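You operate a simulated robot arm through the tools that you are given. There is no shell and no other tool.

You run a simulated robot arm. Do the job below in one go: nothing can be reset, and whatever is moved stays where it is left.

TASK
Set up the black tension arm on the spring rig by the card.
Fine: wind the rail knob back first; the arm set card's spring on both pegs, pointer on the card's newtons.

Only the result counts: the job must be done as asked and must still hold three seconds after the hand-in. Knocking over, shifting, dropping, spilling or breaking anything else fails it.

THE ROBOT
A 7-joint arm with a two-finger parallel gripper, fixed in place. Base frame: the origin is at the foot of the arm, x ahead of it, y to its left, z up; the work surface is at about z = 780. Readings come in mm, rad, newtons and seconds.
Its first joint turns from -2.601 to 2.601 rad. Payload 3.43 kg.
Tool frame: the origin (TCP) lies between the finger pads and is the grasp point; the fingertips stand 30 mm ahead of it; z points along the fingers, y is the line along which they close. The gripper opens to 94 mm. The fingers are 28 mm wide and 10 mm thick; the gripper's body (50 by 96 mm) begins 55 mm behind the TCP.
Orientation is that of the tool frame in the base frame, as [roll, pitch, yaw] about the fixed x, y, z axes, in that order (R = Rz(yaw) Ry(pitch) Rx(roll)). With the fingers straight down and closing along the base's y, the tool's x points along the base's -x, its y along +y and its z along -z.

THE INTERFACE
- The arm moves only by the tool step_arm. Its argument "increments" is one flat list of numbers, 7 for each row, row after row: the shift along the base's x, y, z in cm, then the turn, a rotation vector about the base's x, y, z in rad, then the finger opening in cm, from 0 to 9.4. In form: [tx, ty, tz, rx, ry, rz, gripper, tx, ty, tz, rx, ry, rz, gripper, ...]. A call has 1 to 20 rows; each row is the pose to reach, as a shift and turn from the pose commanded when the call began. Rows are played at 5 a second. More than 50 mm and 0.15 rad between two rows, or a gripper value outside its range, and nothing of the call is played. A pose out of reach is approached as far as the arm can. The call stops where the force on the tool passes 40 N (or 10 N more than at its start, if that is more) or the arm is blocked; 0.2 s more then pass. Each finger travels about 45 mm/s and halts on what it meets, pressing with about 43 N; the grip force reading is that of the motor and also rises with nothing between the fingers. The clock runs only during rows and for 0.2 s after the last one: add rows that repeat a pose to give the fingers time. The reply holds the time, the measured pose of the TCP, the force on the tool along the base axes, the opening and the grip force, in the units named above and with some noise, with the torque about the TCP (base axes, N m) and any sound that the robot's microphone picked up.
- Cameras (640 x 400 px; columns grow to the right, rows downward): "scene" is fixed at [394.3, -501.1, 1529.1]; the picture's right is [-0.95, 0.32, 0.00], its down [0.25, 0.75, -0.61] and it looks along [-0.20, -0.58, -0.79] (base axes); focal length 318 px, centre (320, 200). "wrist" rides on the gripper at [76, 14, -102] in the tool frame; the picture's right is [-0.18, 0.98, 0.00], its down [-0.75, -0.14, -0.64] and it looks along [-0.63, -0.12, 0.77] (tool axes); focal length 243 px, centre (320, 200). There is no depth. A picture from a camera that has moved, and an enlarged one, comes with that camera's place and axes in the base frame and with its lens. The place of the scene camera against the robot may be out by one fixed shift of up to 18 mm in any direction.
- grab_frame(camera): a new picture of that camera. No time passes.
- inspect(camera, box): a new picture of the part [left, top, right, bottom] of that camera's present view, enlarged. No time passes.
- job_done(): hands the job in; it is judged then, once.

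Nothing tells you positions but the pictures and the camera data. Unless the task says otherwise, let go and move clear before handing in.

The tools are called after "Request:" as name(argument=value, ...) on one line, values as JSON. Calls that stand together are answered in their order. step_arm: Moves the arm, as the interface text tells. Its arguments: {"type":"object","properties":{"increments":{"type":"array","items":{"type":"number"}}},"required":["increments"]} The other tools are called the same way: grab_frame (camera) takes a picture; inspect (camera, box) takes an enlarged picture of a part of a camera's view; job_done () hands the job in.

At the start:

```text
time_s: 0.0
tcp_pos: [-4.8, -987.4, 1117.9]
tcp_rot: [-3.141, 0.0, -3.141]
wrist_force: [-0.7, 0.3, -0.4]
wrist_torque: [0.02, -0.03, 0.0]
gripper_width: 94.0
grip_force: 0.1
```

scene: 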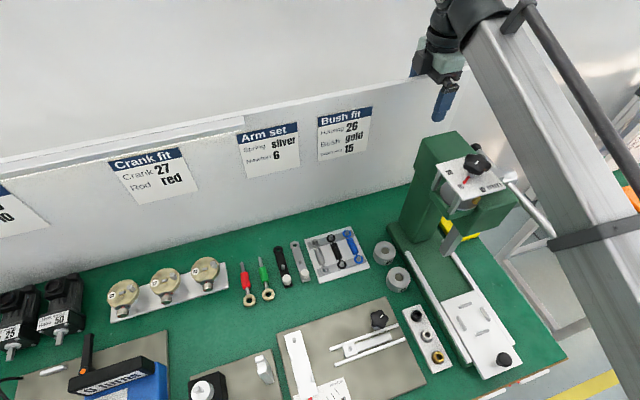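
wrist: 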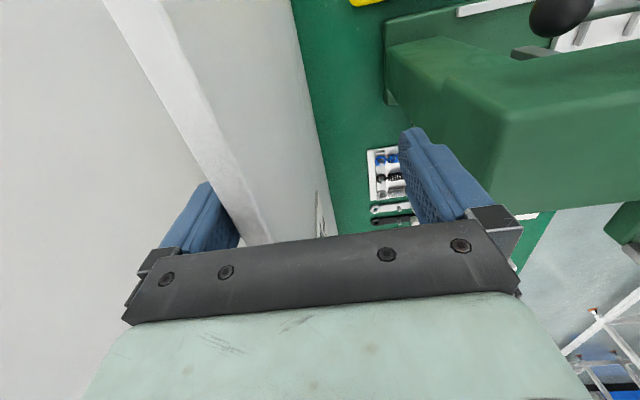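

I see a workbench with cards along the back wall; the "Arm set" card seems to say spring silver, 6 newtons. I'll look closer at the card and the rig before I move.

Request:
inspect(camera="scene", box=[220, 90, 400, 200])

Request:
inspect(camera="scene", box=[270, 290, 450, 400])

Request:
inspect(camera="scene", box=[230, 215, 410, 325])

Request:
inspect(camera="scene", box=[380, 280, 540, 380])

```text
3.56 times, centred on (310, 145) of scene
camera zoom: at [394.3, -501.1, 1529.1], right [-0.95, 0.32, 0.0], down [0.25, 0.75, -0.61], along [-0.2, -0.58, -0.79], focal length 1129 px, centre (356, 396)
```

zoom: 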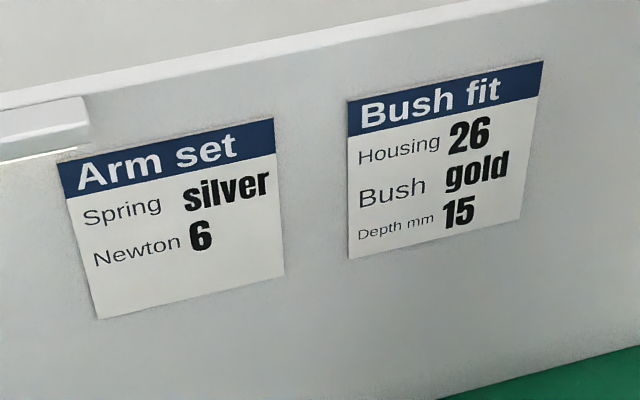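

```text
3.56 times, centred on (360, 345) of scene
camera zoom: at [394.3, -501.1, 1529.1], right [-0.95, 0.32, 0.0], down [0.25, 0.75, -0.61], along [-0.2, -0.58, -0.79], focal length 1129 px, centre (178, -316)
```

zoom: 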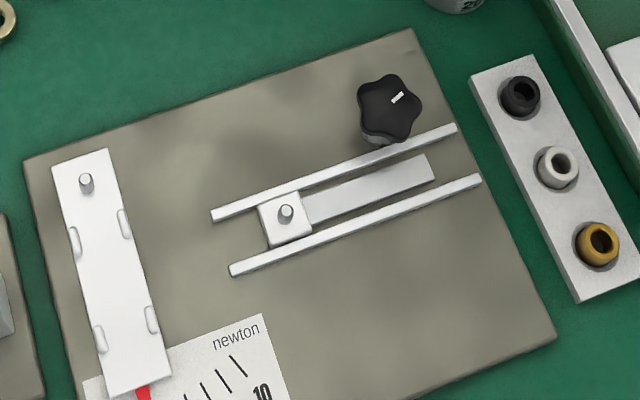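

```text
3.56 times, centred on (320, 270) of scene
camera zoom: at [394.3, -501.1, 1529.1], right [-0.95, 0.32, 0.0], down [0.25, 0.75, -0.61], along [-0.2, -0.58, -0.79], focal length 1129 px, centre (320, -49)
```

zoom: 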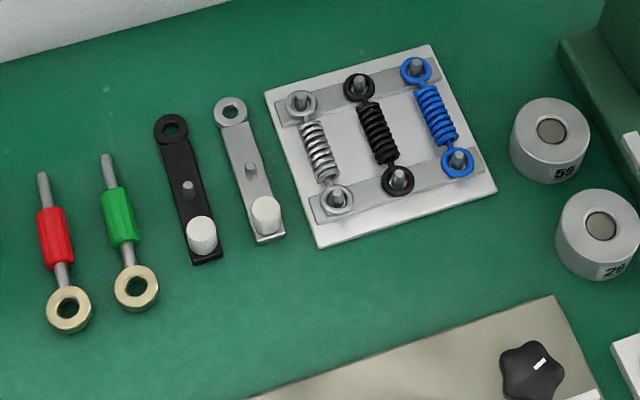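

```text
4.00 times, centred on (460, 330) of scene
camera zoom: at [394.3, -501.1, 1529.1], right [-0.95, 0.32, 0.0], down [0.25, 0.75, -0.61], along [-0.2, -0.58, -0.79], focal length 1270 px, centre (-240, -320)
```

zoom: 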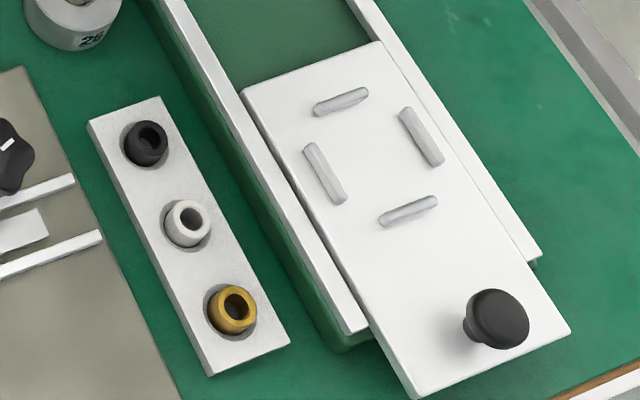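

The card asks for the silver spring and 6 N. The rig's pivot is near (386,-690), the slider peg near (277,-634), the rail knob near (195,-670), the parts rack near (269,-860) and the black arm near (365,-870). I'll rise clear of the press, then swing over the rig.

Request:
step_arm(increments=[0, 0, 4, 0, 0, 0, 9.4, 0, 0, 8, 0, 0, 0, 9.4, 0, 0, 12, 0, 0, 0, 9.4, 2, 3, 13, 0, 0, 0, 9.4, 4, 7, 13, 0, 0, 0, 9.4, 7, 10, 13, 0, 0, 0, 9.4, 10, 13, 13, 0, 0, 0, 9.4, 13, 16, 13, 0, 0, 0, 9.4, 16, 19, 13, 0, 0, 0, 9.4, 19, 22, 13, 0, 0, 0, 9.4, 20, 26, 13, 0, 0, 0, 9.4, 20, 30, 13, 0, 0, 0, 9.4])

```text
time_s: 2.6
tcp_pos: [199.6, -713.0, 1199.1]
tcp_rot: [-3.075, 0.016, 3.14]
wrist_force: [-0.8, -0.9, -0.2]
wrist_torque: [0.03, 0.0, 0.01]
gripper_width: 94.1
grip_force: 0.2
out of reach, approached as far as the arm can: row 5, 6, 7, 8, 9, 10, 11, 12
```

The arm could not quite reach that height, but it is above the rig area now. I'll come down to about z = 1050 and look with the wrist camera.

Request:
step_arm(increments=[0, 0, -5, 0, 0, 0, 9.4, 0, 0, -10, 0, 0, 0, 9.4, 0, 0, -15, 0, 0, 0, 9.4, 0, 0, -18, 0, 0, 0, 9.4])

Request:
grab_frame(camera="wrist")

Request:
grab_frame(camera="scene")

```text
time_s: 3.4
tcp_pos: [197.9, -718.3, 1056.4]
tcp_rot: [-3.065, 0.002, 3.141]
wrist_force: [3.3, 5.1, 14.7]
wrist_torque: [-0.26, 1.53, -0.47]
gripper_width: 94.2
grip_force: 0.1
stopped in row 4: the force on the tool passed its limit at 102 N (the readings are from after the stop); the commanded pose is now the measured one
```

```text
taken
camera wrist: at [122.6, -696.4, 1158.0], right [0.18, 0.98, -0.07], down [0.75, -0.09, 0.65], along [0.63, -0.17, -0.75], focal length 243 px, centre (320, 200)
```

wrist: 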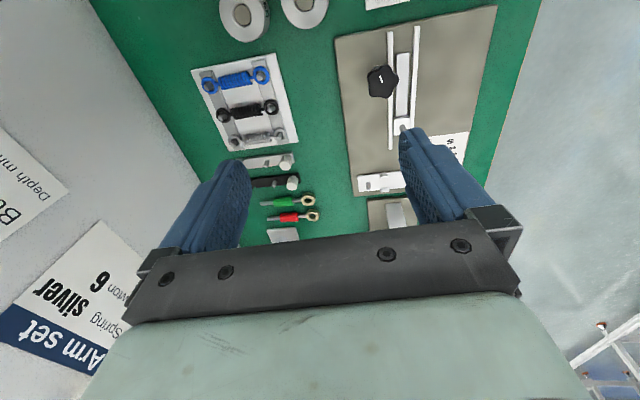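

```text
taken
```

scene: 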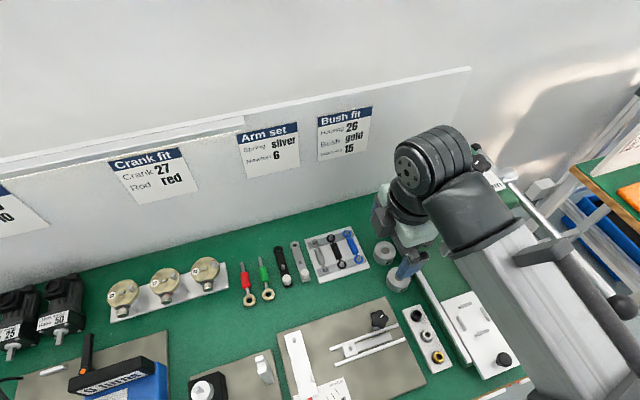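

The tool met something while coming down, probably the camera side against the press head at about x = 95. I'll back straight up, move away in +x, and check that nothing shifted.

Request:
step_arm(increments=[0, 0, 2, 0, 0, 0, 9.4, 0, 0, 5, 0, 0, 0, 9.4, 0, 0, 9, 0, 0, 0, 9.4, 3, 0, 11, 0, 0, 0, 9.4, 7, 0, 11, 0, 0, 0, 9.4, 11, 0, 11, 0, 0, 0, 9.4])

Request:
grab_frame(camera="scene")

Request:
grab_frame(camera="wrist")

```text
time_s: 4.8
tcp_pos: [307.8, -717.5, 1164.7]
tcp_rot: [-3.067, 0.0, 3.141]
wrist_force: [0.0, 0.4, -0.2]
wrist_torque: [0.0, -0.02, -0.05]
gripper_width: 93.9
grip_force: 0.1
```

```text
taken
```

scene: 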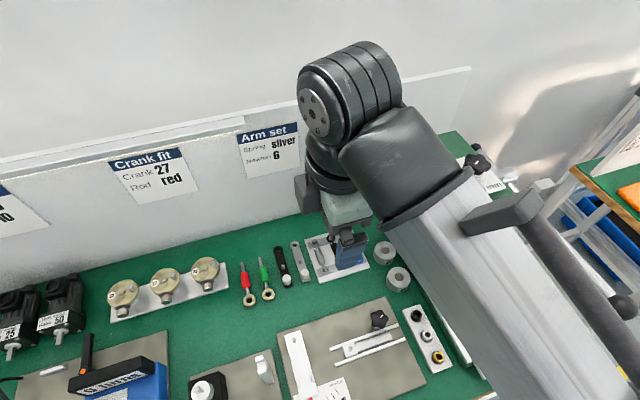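

```text
taken
camera wrist: at [233.0, -696.2, 1266.9], right [0.18, 0.98, -0.07], down [0.75, -0.09, 0.65], along [0.63, -0.17, -0.75], focal length 243 px, centre (320, 200)
```

wrist: 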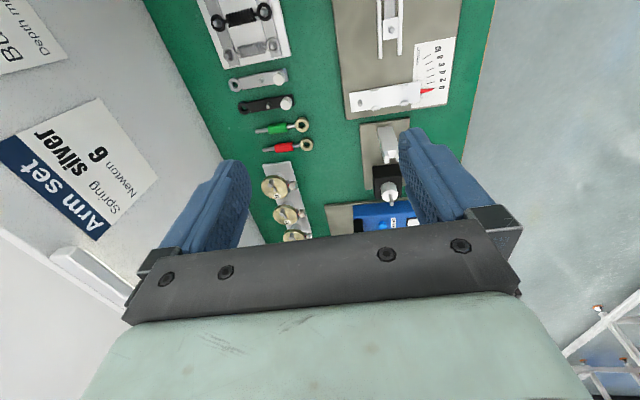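

The robot moved clear and the layout looks unchanged. I'll straighten the tool's small tilt and look at the rig from here.

Request:
step_arm(increments=[0, 0, -2, 0.074, 0, 0, 9.4, 0, 0, -6, 0.074, 0, 0, 9.4, 0, 0, -6, 0.074, 0, 0, 9.4])

Request:
grab_frame(camera="wrist")

Request:
inspect(camera="scene", box=[400, 110, 560, 210])

```text
time_s: 5.6
tcp_pos: [309.0, -718.4, 1105.7]
tcp_rot: [3.141, 0.002, -3.141]
wrist_force: [0.1, -0.3, -0.1]
wrist_torque: [0.0, 0.03, -0.03]
gripper_width: 94.2
grip_force: 0.1
```

```text
taken
camera wrist: at [233.5, -704.6, 1207.8], right [0.18, 0.98, 0.0], down [0.75, -0.14, 0.64], along [0.63, -0.12, -0.77], focal length 243 px, centre (320, 200)
```

wrist: 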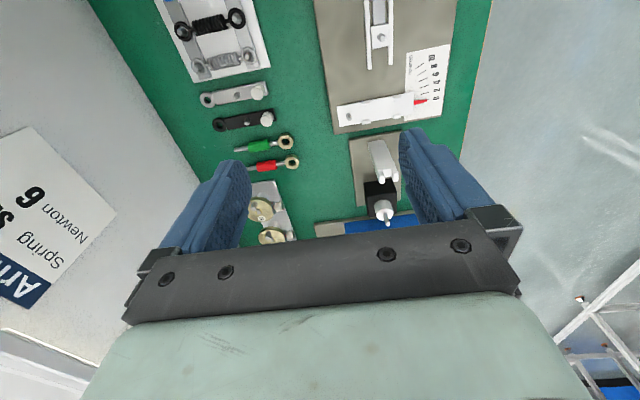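

```text
4.00 times, centred on (480, 160) of scene
camera zoom: at [394.3, -501.1, 1529.1], right [-0.95, 0.32, 0.0], down [0.25, 0.75, -0.61], along [-0.2, -0.58, -0.79], focal length 1270 px, centre (-320, 360)
```

zoom: 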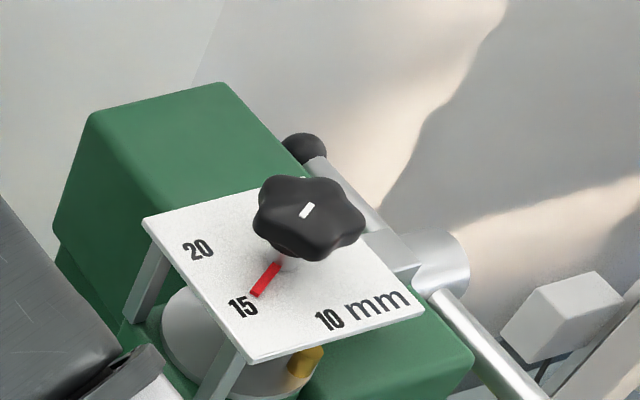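

Wrist-view estimates put the pivot peg near (396,-689) and the slider peg near (292,-628), so the scene camera is offset by about 10–15 mm in x. I'll turn the tool so the camera sits on the +y side, away from the press, and move nearer the rail knob.

Request:
step_arm(increments=[0, 0, 0, 0, 0, -0.15, 9.4, 0, 1, 0, 0, 0, -0.3, 9.4, 0, 2, 0, 0, 0, -0.45, 9.4, 0, 3, 0, 0, 0, -0.6, 9.4, 0, 4, 0, 0, 0, -0.75, 9.4, 0, 5, 0, 0, 0, -0.9, 9.4, 0, 6, 0, 0, 0, -1.05, 9.4, -1, 6, 0, 0, 0, -1.2, 9.4, -2, 6, 0, 0, 0, -1.35, 9.4, -3, 6, 0, 0, 0, -1.5, 9.4, -4, 6, -3, 0, 0, -1.57, 9.4, -4, 6, -8, 0, 0, -1.57, 9.4])

Request:
grab_frame(camera="wrist")

Request:
grab_frame(camera="scene")

```text
time_s: 8.2
tcp_pos: [268.3, -657.3, 1023.8]
tcp_rot: [-3.141, 0.003, 1.569]
wrist_force: [-0.4, 0.2, -0.4]
wrist_torque: [-0.02, -0.05, 0.05]
gripper_width: 94.1
grip_force: 0.1
```

```text
taken
camera wrist: at [283.4, -581.3, 1126.3], right [0.98, -0.18, 0.0], down [-0.14, -0.75, 0.64], along [-0.12, -0.63, -0.76], focal length 243 px, centre (320, 200)
```

wrist: 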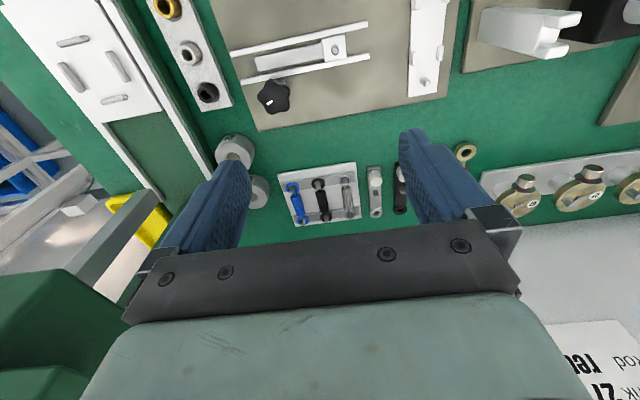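

```text
taken
```

scene: 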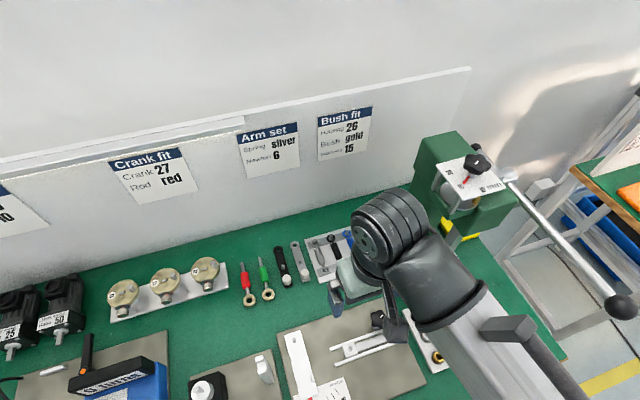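

The press is where it was. I'll zoom in on the rig in this view.

Request:
inspect(camera="wrist", box=[220, 0, 460, 150])

Request:
inspect(camera="wrist", box=[260, 140, 420, 240])

```text
2.67 times, centred on (340, 75) of wrist
camera zoom: at [283.4, -581.3, 1126.3], right [0.98, -0.18, 0.0], down [-0.14, -0.75, 0.64], along [-0.12, -0.63, -0.76], focal length 647 px, centre (267, 533)
```

zoom: 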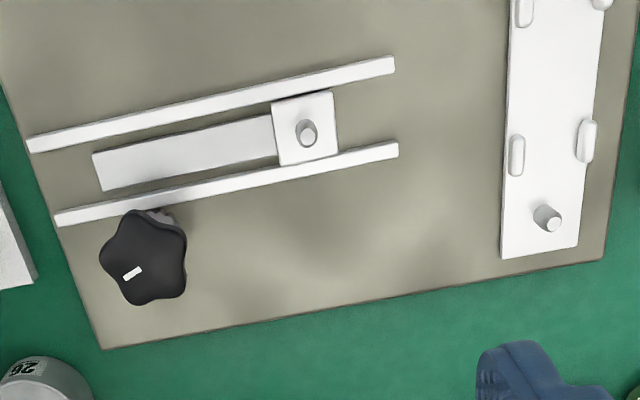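

```text
4.00 times, centred on (340, 190) of wrist
camera zoom: at [283.4, -581.3, 1126.3], right [0.98, -0.18, 0.0], down [-0.14, -0.75, 0.64], along [-0.12, -0.63, -0.76], focal length 970 px, centre (240, 240)
```

zoom: 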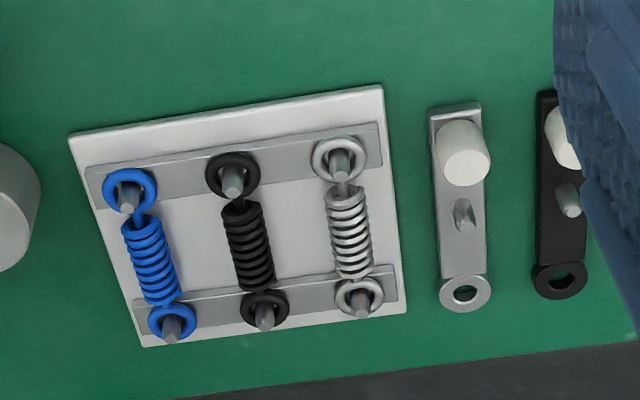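

The rail knob is near (212,-661), the slider peg (291,-632) and the pivot peg (397,-687); the lever lies along y at x ≈ 400. I'll move above the knob and lower partway.

Request:
step_arm(increments=[-3, 0, -2, 0, 0, 0, 9.4, -5.6, -0.4, -5, 0, 0, 0, 9.4, -5.6, -0.4, -9, 0, 0, 0, 9.4, -5.6, -0.4, -12.5, 0, 0, 0, 9.4, -5.6, -0.4, -15, 0, 0, 0, 9.4])

Request:
grab_frame(camera="wrist")

Request:
inspect(camera="scene", box=[300, 260, 460, 360])

```text
time_s: 9.4
tcp_pos: [211.0, -661.9, 876.2]
tcp_rot: [-3.142, 0.0, 1.571]
wrist_force: [-0.5, -0.2, -0.5]
wrist_torque: [0.03, -0.01, 0.0]
gripper_width: 94.1
grip_force: 0.1
```

```text
taken
camera wrist: at [226.2, -586.0, 979.0], right [0.98, -0.18, 0.0], down [-0.14, -0.75, 0.64], along [-0.12, -0.63, -0.77], focal length 243 px, centre (320, 200)
```

wrist: 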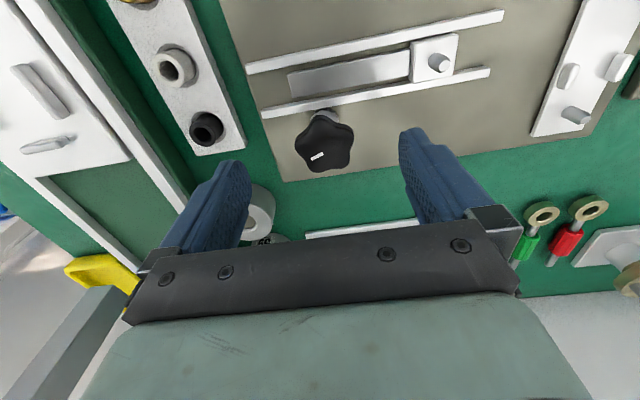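

```text
4.00 times, centred on (380, 310) of scene
camera zoom: at [394.3, -501.1, 1529.1], right [-0.95, 0.32, 0.0], down [0.25, 0.75, -0.61], along [-0.2, -0.58, -0.79], focal length 1270 px, centre (80, -240)
```

zoom: 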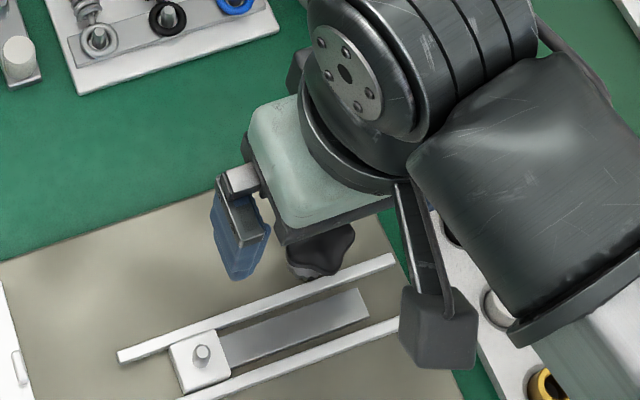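

The gripper is centred over the knob at about (214,-659), with its top near z = 835. I'll descend and close on it.

Request:
step_arm(increments=[0.3, 0.3, -1.5, 0, 0, 0, 9.4, 0.3, 0.3, -3, 0, 0, 0, 9.4, 0.3, 0.3, -3.9, 0, 0, 0, 9.4, 0.3, 0.3, -3.9, 0, 0, 0, 6, 0.3, 0.3, -3.9, 0, 0, 0, 4.5, 0.3, 0.3, -3.9, 0, 0, 0, 4.5])

Request:
grab_frame(camera="wrist")

Request:
inspect(camera="scene", box=[300, 260, 460, 360])

```text
time_s: 10.8
tcp_pos: [215.0, -660.0, 838.0]
tcp_rot: [-3.141, 0.002, 1.572]
wrist_force: [-0.3, 0.4, 0.6]
wrist_torque: [0.02, 0.0, 0.01]
gripper_width: 45.0
grip_force: 0.0
```

```text
taken
camera wrist: at [230.4, -583.9, 940.6], right [0.98, -0.18, 0.0], down [-0.14, -0.75, 0.64], along [-0.12, -0.63, -0.77], focal length 243 px, centre (320, 200)
```

wrist: 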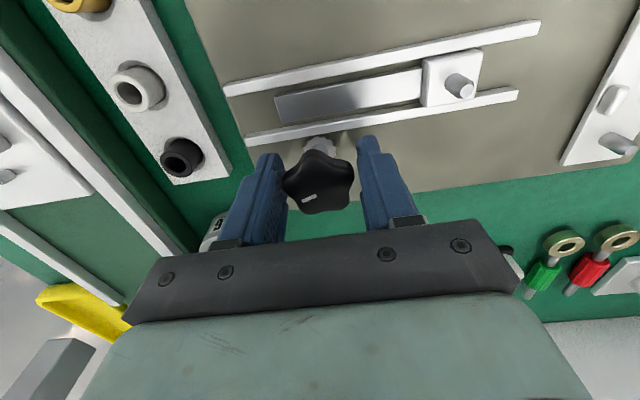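

```text
4.00 times, centred on (380, 310) of scene
camera zoom: at [394.3, -501.1, 1529.1], right [-0.95, 0.32, 0.0], down [0.25, 0.75, -0.61], along [-0.2, -0.58, -0.79], focal length 1270 px, centre (80, -240)
```

zoom: 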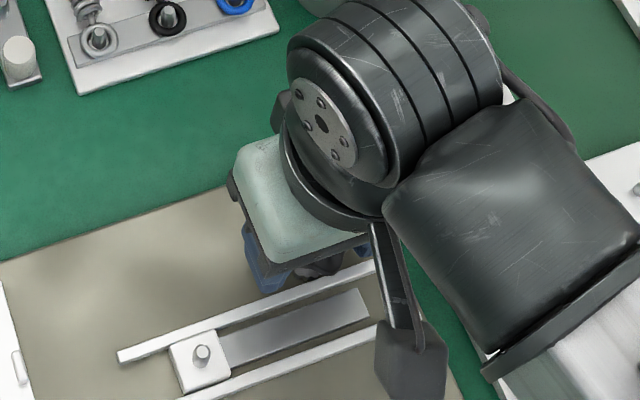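

The knob sits centred between the fingers. I'll close on it.

Request:
step_arm(increments=[0, 0, 0, 0, 0, 0, 3.8, 0, 0, 0, 0, 0, 0, 3.0, 0, 0, 0, 0, 0, 0, 2.5])

Request:
inspect(camera="wrist", box=[220, 60, 540, 260])

```text
time_s: 11.6
tcp_pos: [214.6, -660.3, 837.8]
tcp_rot: [-3.141, 0.001, 1.573]
wrist_force: [-1.7, -1.2, 0.7]
wrist_torque: [-0.01, 0.09, 0.03]
gripper_width: 37.0
grip_force: 44.8
```

```text
2.00 times, centred on (380, 160) of wrist
camera zoom: at [230.3, -583.9, 940.6], right [0.98, -0.18, 0.0], down [-0.14, -0.75, 0.64], along [-0.12, -0.63, -0.77], focal length 485 px, centre (200, 280)
```

zoom: 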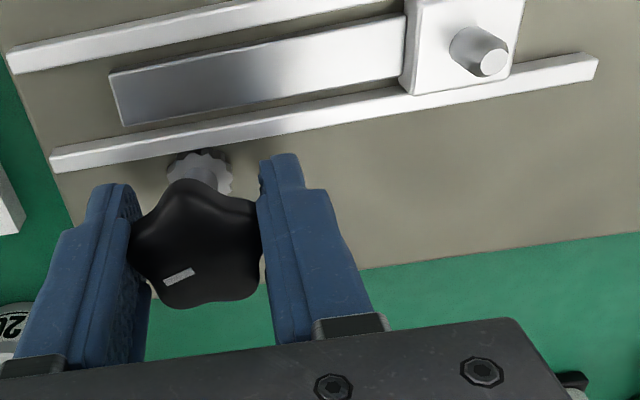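

Gripped; there is a pinion under the knob. I'll try a small clockwise turn, which should drive the slider toward the lever.

Request:
step_arm(increments=[0, 0, 0, 0, 0, -0.1, 2.5, 0, 0, 0, 0, 0, -0.2, 2.5, 0, 0, 0, 0, 0, -0.3, 2.5, 0, 0, 0, 0, 0, -0.4, 2.5])

Request:
grab_frame(camera="wrist")

Request:
inspect(camera="scene", box=[300, 260, 460, 360])

```text
time_s: 12.6
tcp_pos: [215.2, -660.3, 839.2]
tcp_rot: [3.14, 0.005, 1.172]
wrist_force: [0.2, -10.3, 14.2]
wrist_torque: [1.16, -0.38, 0.17]
gripper_width: 37.0
grip_force: 45.1
```

```text
taken
camera wrist: at [258.9, -595.4, 940.5], right [0.83, -0.55, 0.0], down [-0.42, -0.64, 0.64], along [-0.35, -0.54, -0.76], focal length 243 px, centre (320, 200)
```

wrist: 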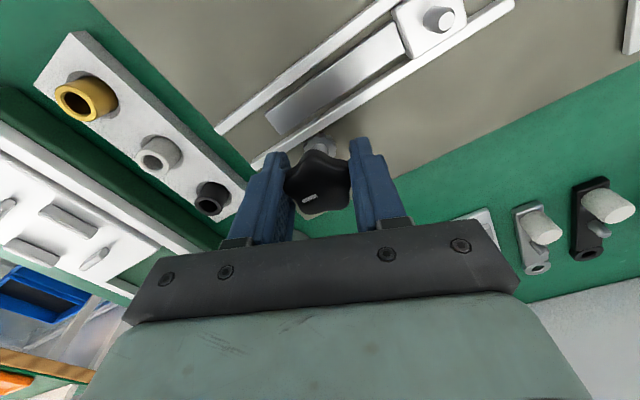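

```text
4.00 times, centred on (380, 310) of scene
camera zoom: at [394.3, -501.1, 1529.1], right [-0.95, 0.32, 0.0], down [0.25, 0.75, -0.61], along [-0.2, -0.58, -0.79], focal length 1270 px, centre (80, -240)
```

zoom: 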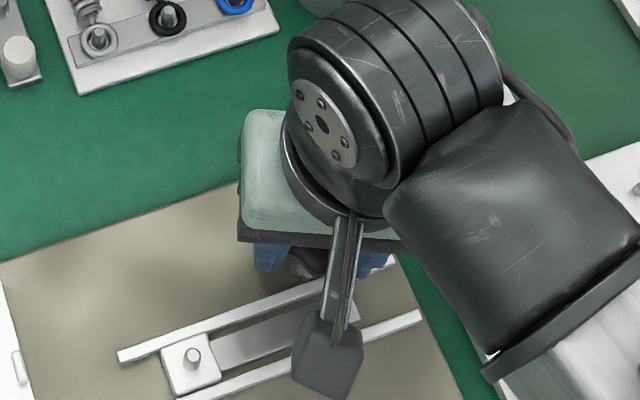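

The clockwise turn moves the slider toward the lever, about 5 mm for 0.4 rad. There's an odd side force on the tool, so I'll open slightly and see if it goes away.

Request:
step_arm(increments=[0, 0, 0, 0, 0, -0.4, 4.4, 0, 0, 0, 0, 0, -0.4, 4.4])

Request:
grab_frame(camera="wrist")

```text
refused: row 1 steps farther than a row can; nothing moved
```

```text
taken
camera wrist: at [258.9, -595.4, 940.5], right [0.83, -0.55, 0.0], down [-0.42, -0.64, 0.64], along [-0.35, -0.54, -0.76], focal length 243 px, centre (320, 200)
```

wrist: 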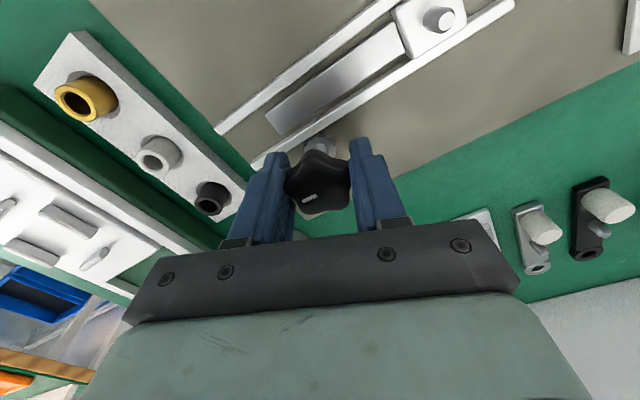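

My mistake: the increments are relative to the present pose. I'll open slightly in place.

Request:
step_arm(increments=[0, 0, 0, 0, 0, 0, 4.4, 0, 0, 0, 0, 0, 0, 4.4])

Request:
grab_frame(camera="wrist")

Request:
inspect(camera="scene", box=[300, 260, 460, 360])

```text
time_s: 13.2
tcp_pos: [216.8, -659.4, 837.7]
tcp_rot: [3.141, 0.003, 1.171]
wrist_force: [-0.7, -0.4, -0.1]
wrist_torque: [-0.01, 0.03, -0.02]
gripper_width: 43.9
grip_force: 0.0
```

```text
taken
camera wrist: at [258.9, -594.6, 940.1], right [0.83, -0.55, 0.0], down [-0.42, -0.64, 0.64], along [-0.35, -0.54, -0.77], focal length 243 px, centre (320, 200)
```

wrist: 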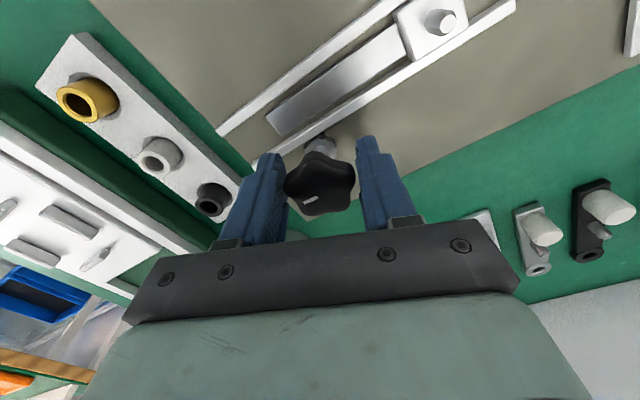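

```text
4.00 times, centred on (380, 310) of scene
camera zoom: at [394.3, -501.1, 1529.1], right [-0.95, 0.32, 0.0], down [0.25, 0.75, -0.61], along [-0.2, -0.58, -0.79], focal length 1270 px, centre (80, -240)
```

zoom: 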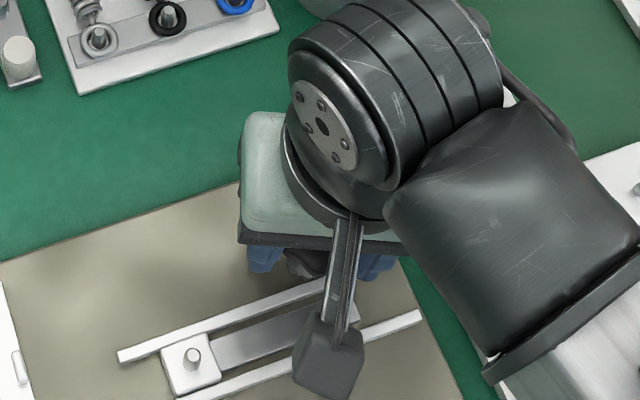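

The force came only from gripping slightly off-centre. I'll recentre about 2 mm, grip again and keep winding clockwise.

Request:
step_arm(increments=[-0.18, 0.08, 0.1, 0, 0, 0, 4.4, -0.18, 0.08, 0.1, 0, 0, 0, 3.0, -0.18, 0.08, 0.1, 0, 0, 0, 2.5, -0.18, 0.08, 0.1, 0, 0, -0.12, 2.5, -0.18, 0.08, 0.1, 0, 0, -0.24, 2.5, -0.18, 0.08, 0.1, 0, 0, -0.36, 2.5, -0.18, 0.08, 0.1, 0, 0, -0.48, 2.5, -0.18, 0.08, 0.1, 0, 0, -0.6, 2.5])

Request:
grab_frame(camera="wrist")

Request:
inspect(camera="scene", box=[300, 260, 460, 360])

```text
time_s: 15.0
tcp_pos: [215.6, -660.7, 837.4]
tcp_rot: [3.135, -0.005, 0.607]
wrist_force: [8.1, 1.4, -4.8]
wrist_torque: [-0.08, 0.12, -0.02]
gripper_width: 37.0
grip_force: 44.5
stopped in row 8: the force on the tool passed its limit at 41 N (the readings are from after the stop); the commanded pose is now the measured one
```

```text
taken
camera wrist: at [286.7, -627.8, 940.7], right [0.41, -0.91, 0.01], down [-0.7, -0.31, 0.64], along [-0.58, -0.27, -0.77], focal length 243 px, centre (320, 200)
```

wrist: 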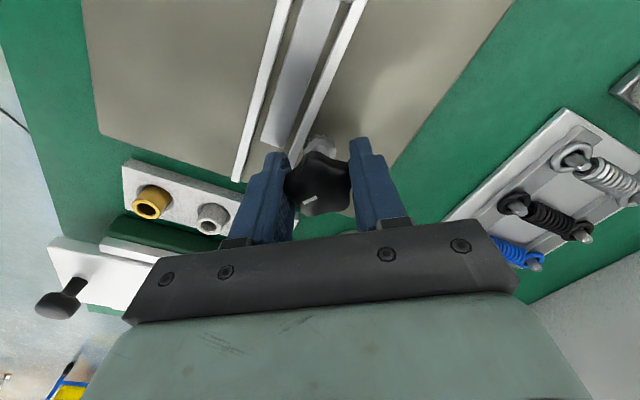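

```text
4.00 times, centred on (380, 310) of scene
camera zoom: at [394.3, -501.1, 1529.1], right [-0.95, 0.32, 0.0], down [0.25, 0.75, -0.61], along [-0.2, -0.58, -0.79], focal length 1270 px, centre (80, -240)
```

zoom: 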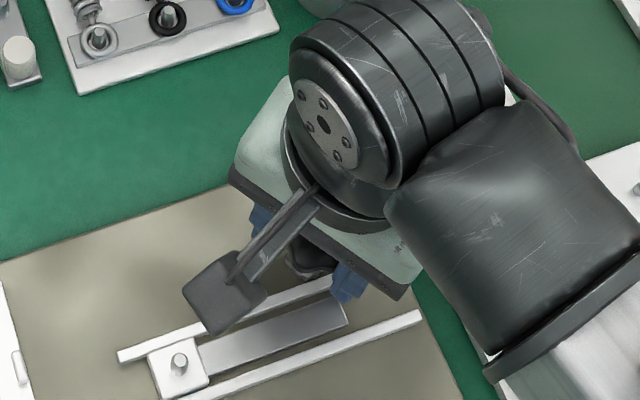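

The slider advanced about 14 mm in total, but the force limit stopped it, probably because a fingertip touched the rail. I'll let go, raise 7 mm and look.

Request:
step_arm(increments=[0, 0, 0, 0, 0, 0, 4.6, 0, 0, 0.3, 0, 0, 0, 4.6, 0, 0, 0.7, 0, 0, 0, 4.6])

Request:
inspect(camera="wrist", box=[200, 80, 440, 230])

Request:
inspect(camera="scene", box=[300, 280, 400, 360])

```text
time_s: 15.8
tcp_pos: [214.9, -660.7, 845.4]
tcp_rot: [3.135, -0.004, 0.606]
wrist_force: [0.0, -0.7, -0.9]
wrist_torque: [-0.01, -0.02, -0.04]
gripper_width: 46.0
grip_force: 0.1
```

```text
2.67 times, centred on (320, 155) of wrist
camera zoom: at [286.0, -627.9, 947.9], right [0.41, -0.91, 0.01], down [-0.7, -0.31, 0.64], along [-0.58, -0.27, -0.77], focal length 647 px, centre (320, 320)
```

zoom: 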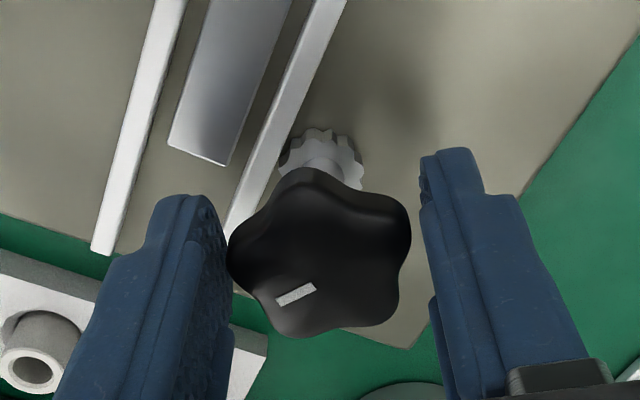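

```text
5.00 times, centred on (350, 320) of scene
camera zoom: at [394.3, -501.1, 1529.1], right [-0.95, 0.32, 0.0], down [0.25, 0.75, -0.61], along [-0.2, -0.58, -0.79], focal length 1588 px, centre (170, -400)
```

zoom: 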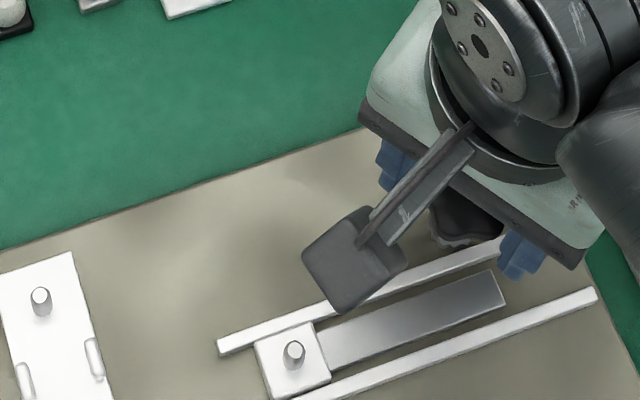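

The knob is about 1.5 mm toward the left finger. I'll recentre, grip higher and go on clockwise.

Request:
step_arm(increments=[-0.03, 0.16, -0.2, 0.006, 0.004, 0, 4.6, -0.03, 0.16, -0.2, 0.006, 0.004, 0, 3.0, -0.03, 0.16, -0.2, 0.006, 0.004, 0, 2.5, -0.03, 0.16, -0.2, 0.006, 0.004, -0.12, 2.5, -0.03, 0.16, -0.2, 0.006, 0.004, -0.24, 2.5, -0.03, 0.16, -0.2, 0.006, 0.004, -0.36, 2.5, -0.03, 0.16, -0.2, 0.006, 0.004, -0.48, 2.5, -0.03, 0.16, -0.2, 0.006, 0.004, -0.6, 2.5])

Request:
grab_frame(camera="wrist")

Request:
inspect(camera="scene", box=[300, 280, 400, 360])

```text
time_s: 17.6
tcp_pos: [216.7, -660.3, 843.0]
tcp_rot: [3.137, -0.002, 0.004]
wrist_force: [18.6, -30.3, 2.4]
wrist_torque: [0.48, -0.15, 0.2]
gripper_width: 37.0
grip_force: 44.8
```

```text
taken
camera wrist: at [293.2, -673.8, 945.6], right [-0.18, -0.98, 0.0], down [-0.76, 0.14, 0.64], along [-0.63, 0.11, -0.77], focal length 243 px, centre (320, 200)
```

wrist: 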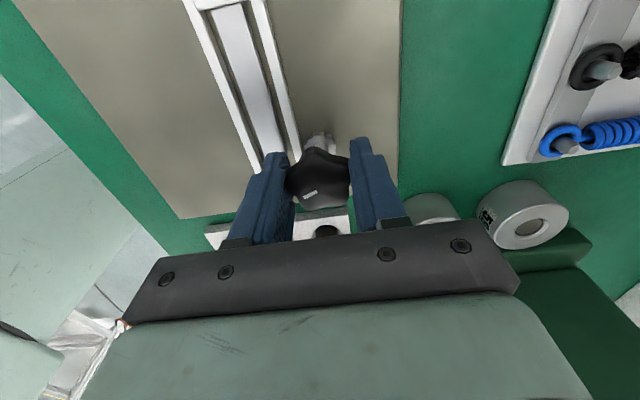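

```text
5.00 times, centred on (350, 320) of scene
camera zoom: at [394.3, -501.1, 1529.1], right [-0.95, 0.32, 0.0], down [0.25, 0.75, -0.61], along [-0.2, -0.58, -0.79], focal length 1588 px, centre (170, -400)
```

zoom: 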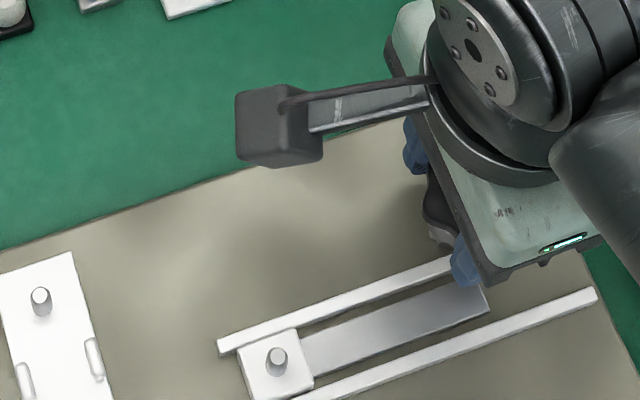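

The slider has moved about 20 mm. I'll release, recentre on the knob's axis and allow for the roughly 2 mm offset from gripping the lobes, then wind further.

Request:
step_arm(increments=[0, 0, 0, 0, 0, 0, 4.6, 0, 0, 0, 0, 0, 0, 4.6, 0, 0, 0, 0, 0, 0, 4.6])

Request:
inspect(camera="wrist", box=[200, 80, 440, 230])

```text
time_s: 18.4
tcp_pos: [214.5, -657.3, 841.9]
tcp_rot: [-3.14, 0.001, 0.006]
wrist_force: [0.9, 0.3, 0.1]
wrist_torque: [0.01, 0.04, 0.02]
gripper_width: 46.0
grip_force: 0.1
```

```text
2.67 times, centred on (320, 155) of wrist
camera zoom: at [292.0, -671.6, 945.8], right [-0.18, -0.98, 0.0], down [-0.75, 0.14, 0.64], along [-0.63, 0.12, -0.77], focal length 647 px, centre (320, 320)
```

zoom: 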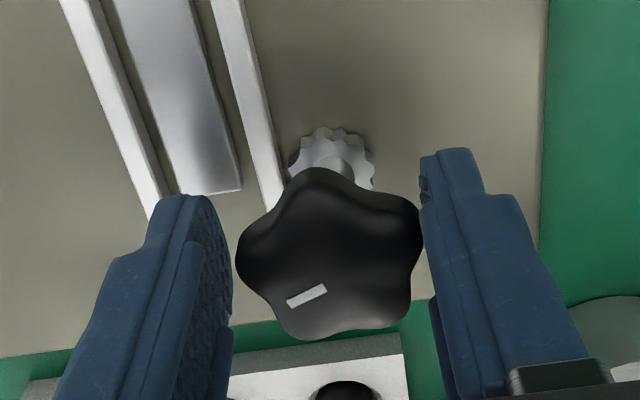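

Now the knob is about 1.7 mm toward −y. I'll recentre, grip and read the force before turning.

Request:
step_arm(increments=[0, -0.17, 0, 0, 0, 0, 4.6, 0, -0.17, 0, 0, 0, 0, 3.0, 0, -0.17, 0, 0, 0, 0, 2.5, 0, -0.17, 0, 0, 0, -0.1, 2.5, 0, -0.17, 0, 0, 0, -0.2, 2.5, 0, -0.17, 0, 0, 0, -0.3, 2.5])

Request:
inspect(camera="wrist", box=[200, 80, 440, 230])

Request:
inspect(camera="scene", box=[286, 280, 414, 360])

```text
time_s: 19.8
tcp_pos: [213.8, -660.1, 842.8]
tcp_rot: [-3.141, 0.0, -0.295]
wrist_force: [5.7, -6.6, -3.0]
wrist_torque: [-0.4, 0.99, 0.17]
gripper_width: 36.9
grip_force: 45.3
```

```text
2.67 times, centred on (320, 155) of wrist
camera zoom: at [284.7, -696.3, 945.7], right [-0.46, -0.89, 0.0], down [-0.68, 0.35, 0.64], along [-0.57, 0.3, -0.77], focal length 647 px, centre (320, 320)
```

zoom: 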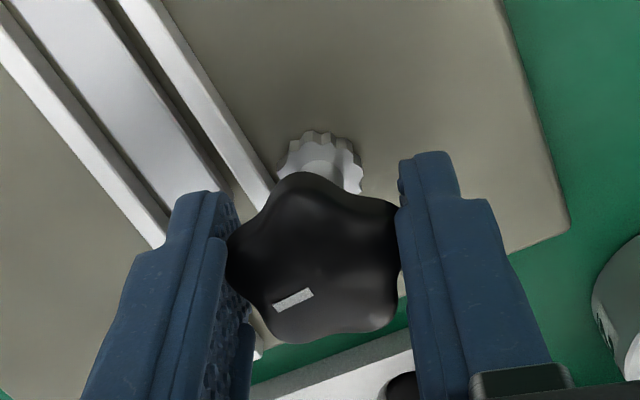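

```text
5.00 times, centred on (350, 320) of scene
camera zoom: at [394.3, -501.1, 1529.1], right [-0.95, 0.32, 0.0], down [0.25, 0.75, -0.61], along [-0.2, -0.58, -0.79], focal length 1588 px, centre (170, -400)
```

zoom: 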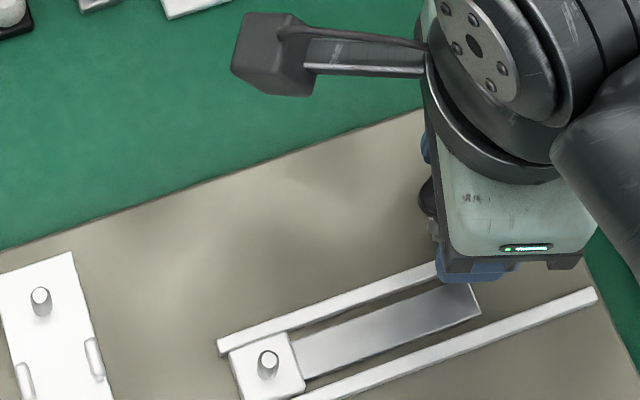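

The slider peg is now about 85 mm from where the arm's peg will sit, and the spring is about 79 mm long. I'll keep winding clockwise.

Request:
step_arm(increments=[0, 0, 0, 0, 0, -0.1, 2.5, 0, 0, 0, 0, 0, -0.2, 2.5, 0, 0, 0, 0, 0, -0.3, 2.5])

Request:
inspect(camera="wrist", box=[200, 80, 440, 230])

Request:
inspect(camera="scene", box=[286, 280, 414, 360])

```text
time_s: 20.6
tcp_pos: [215.7, -661.5, 841.7]
tcp_rot: [-3.141, -0.001, -0.593]
wrist_force: [0.3, -8.6, -4.2]
wrist_torque: [-0.13, 0.16, 0.9]
gripper_width: 37.0
grip_force: 44.4
```

```text
2.67 times, centred on (320, 155) of wrist
camera zoom: at [271.5, -715.1, 945.7], right [-0.7, -0.71, 0.0], down [-0.55, 0.54, 0.64], along [-0.46, 0.45, -0.77], focal length 647 px, centre (320, 320)
```

zoom: 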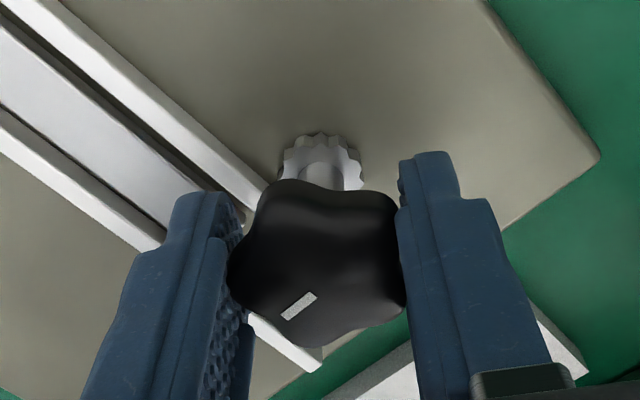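

```text
5.00 times, centred on (350, 320) of scene
camera zoom: at [394.3, -501.1, 1529.1], right [-0.95, 0.32, 0.0], down [0.25, 0.75, -0.61], along [-0.2, -0.58, -0.79], focal length 1588 px, centre (170, -400)
```

zoom: 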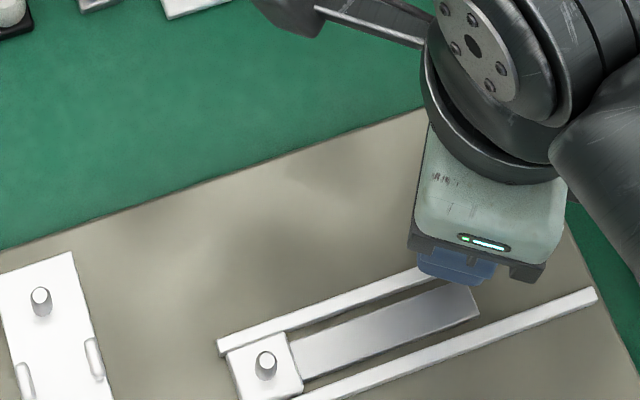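

The gripper slipped on the knob at the end and the slider barely moved, so it is at its stop: fully wound back. I'll release, rise, and look at the rig from above.

Request:
step_arm(increments=[0, 0, 0, 0, 0, 0, 5.5, 0, 0, 0, 0, 0, 0, 6.5, 0, 0, 4, 0, 0, 0, 6.5, 1, 0, 8, 0, 0, 0.1, 6.5, 4, 0, 12, 0, 0, 0.2, 6.5, 8, 0, 14, 0, 0, 0.3, 6.5, 12, 0, 14, 0, 0, 0.4, 6.5, 16, 0, 14, 0, 0, 0.5, 6.5, 18, 0, 14, 0, 0, 0.6, 6.5])

Request:
grab_frame(camera="wrist")

Request:
inspect(camera="scene", box=[270, 300, 430, 400])

```text
time_s: 22.6
tcp_pos: [394.4, -659.6, 983.6]
tcp_rot: [3.141, -0.001, 0.009]
wrist_force: [-0.3, -0.6, 0.3]
wrist_torque: [0.01, -0.02, -0.03]
gripper_width: 65.0
grip_force: 0.2
```

```text
taken
camera wrist: at [472.1, -672.9, 1087.1], right [-0.18, -0.98, 0.0], down [-0.75, 0.13, 0.64], along [-0.63, 0.11, -0.77], focal length 243 px, centre (320, 200)
```

wrist: 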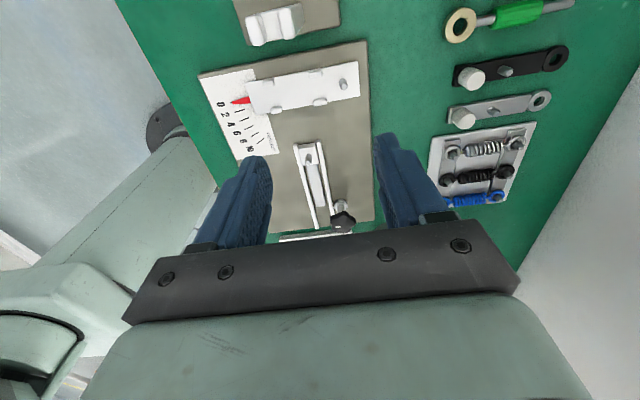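

```text
4.00 times, centred on (350, 350) of scene
camera zoom: at [394.3, -501.1, 1529.1], right [-0.95, 0.32, 0.0], down [0.25, 0.75, -0.61], along [-0.2, -0.58, -0.79], focal length 1270 px, centre (200, -400)
```

zoom: 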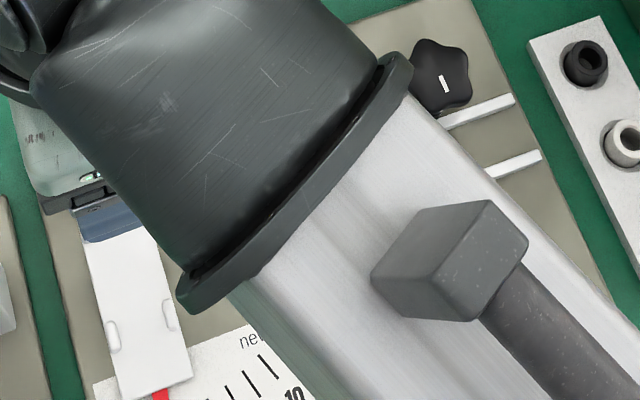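

This is a good view of the rig and parts. I'll zoom in to measure.

Request:
inspect(camera="wrist", box=[190, 50, 390, 175])

Request:
inspect(camera="wrist", box=[420, 0, 600, 112])

Request:
inspect(camera="wrist", box=[420, 90, 560, 215])

Request:
inspect(camera="wrist", box=[270, 120, 390, 240])

```text
3.20 times, centred on (290, 112) of wrist
camera zoom: at [472.1, -672.9, 1087.1], right [-0.18, -0.98, 0.0], down [-0.75, 0.13, 0.64], along [-0.63, 0.11, -0.77], focal length 776 px, centre (416, 480)
```

zoom: 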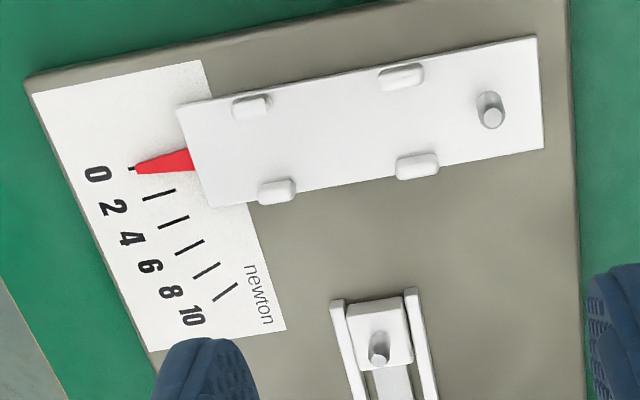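

```text
3.56 times, centred on (510, 56) of wrist
camera zoom: at [472.1, -672.9, 1087.1], right [-0.18, -0.98, 0.0], down [-0.75, 0.13, 0.64], along [-0.63, 0.11, -0.77], focal length 863 px, centre (-356, 712)
```

zoom: 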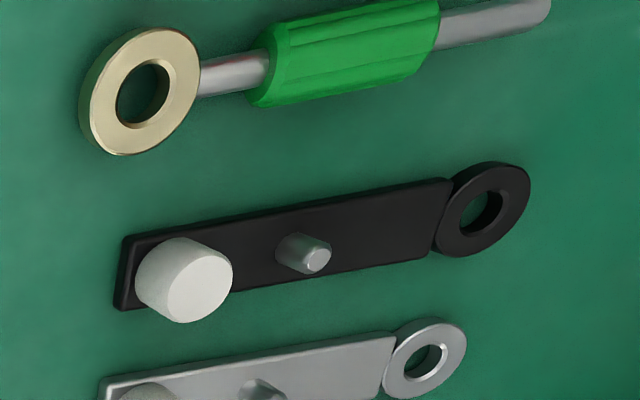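

```text
3.20 times, centred on (490, 152) of wrist
camera zoom: at [472.1, -672.9, 1087.1], right [-0.18, -0.98, 0.0], down [-0.75, 0.13, 0.64], along [-0.63, 0.11, -0.77], focal length 776 px, centre (-224, 352)
```

zoom: 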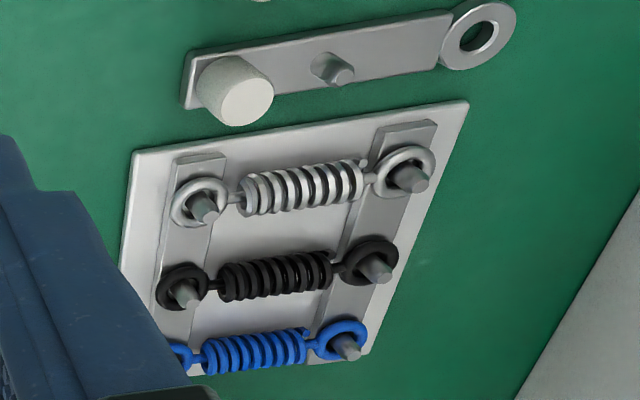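

```text
3.33 times, centred on (330, 180) of wrist
camera zoom: at [472.1, -672.9, 1087.1], right [-0.18, -0.98, 0.0], down [-0.75, 0.13, 0.64], along [-0.63, 0.11, -0.77], focal length 809 px, centre (287, 267)
```

zoom: 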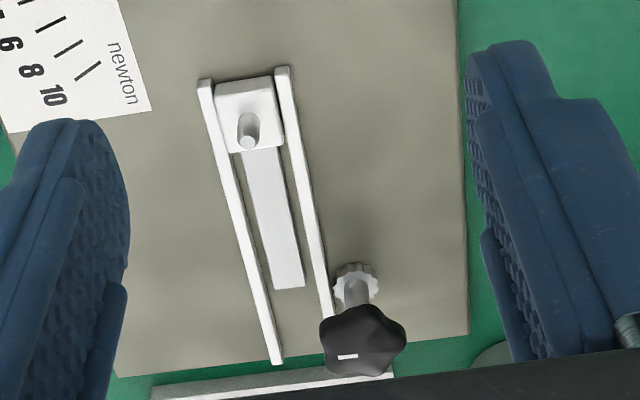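

Measured from here: pivot peg ≈ (394,-686), slider peg ≈ (310,-629), and lever along y with pointer at 0. On the black arm, the eye is ≈ (378,-916), its peg ≈ (376,-860) and its grip ≈ (377,-823.5). I'll move above the arm's white grip with the fingers closing along y.

Request:
step_arm(increments=[-0.4, -4, 0, 0, 0, -0.009, 6.0, -0.8, -8, -2, 0, 0, -0.009, 5.0, -1.4, -12, -5, 0, 0, -0.009, 4.2, -1.74, -16.4, -8, 0, 0, -0.009, 4.0, -1.74, -16.4, -11.3, 0, 0, -0.009, 4.0, -1.74, -16.4, -11.3, 0, 0, -0.009, 4.0])

Request:
grab_frame(camera="wrist")

Request:
inspect(camera="scene", box=[240, 220, 368, 300])

```text
refused: row 3 steps farther than a row can; nothing moved
```

```text
taken
camera wrist: at [472.1, -672.9, 1087.1], right [-0.18, -0.98, 0.0], down [-0.75, 0.13, 0.64], along [-0.63, 0.11, -0.77], focal length 243 px, centre (320, 200)
```

wrist: 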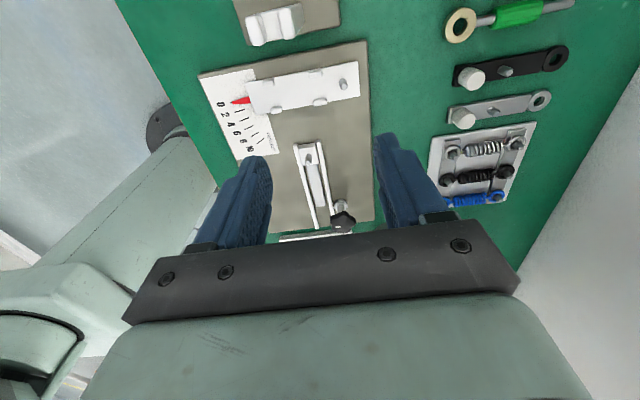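

```text
5.00 times, centred on (304, 260) of scene
camera zoom: at [394.3, -501.1, 1529.1], right [-0.95, 0.32, 0.0], down [0.25, 0.75, -0.61], along [-0.2, -0.58, -0.79], focal length 1588 px, centre (400, -100)
```

zoom: 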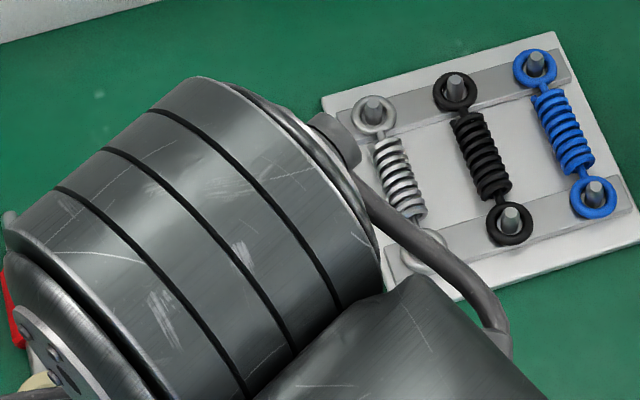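

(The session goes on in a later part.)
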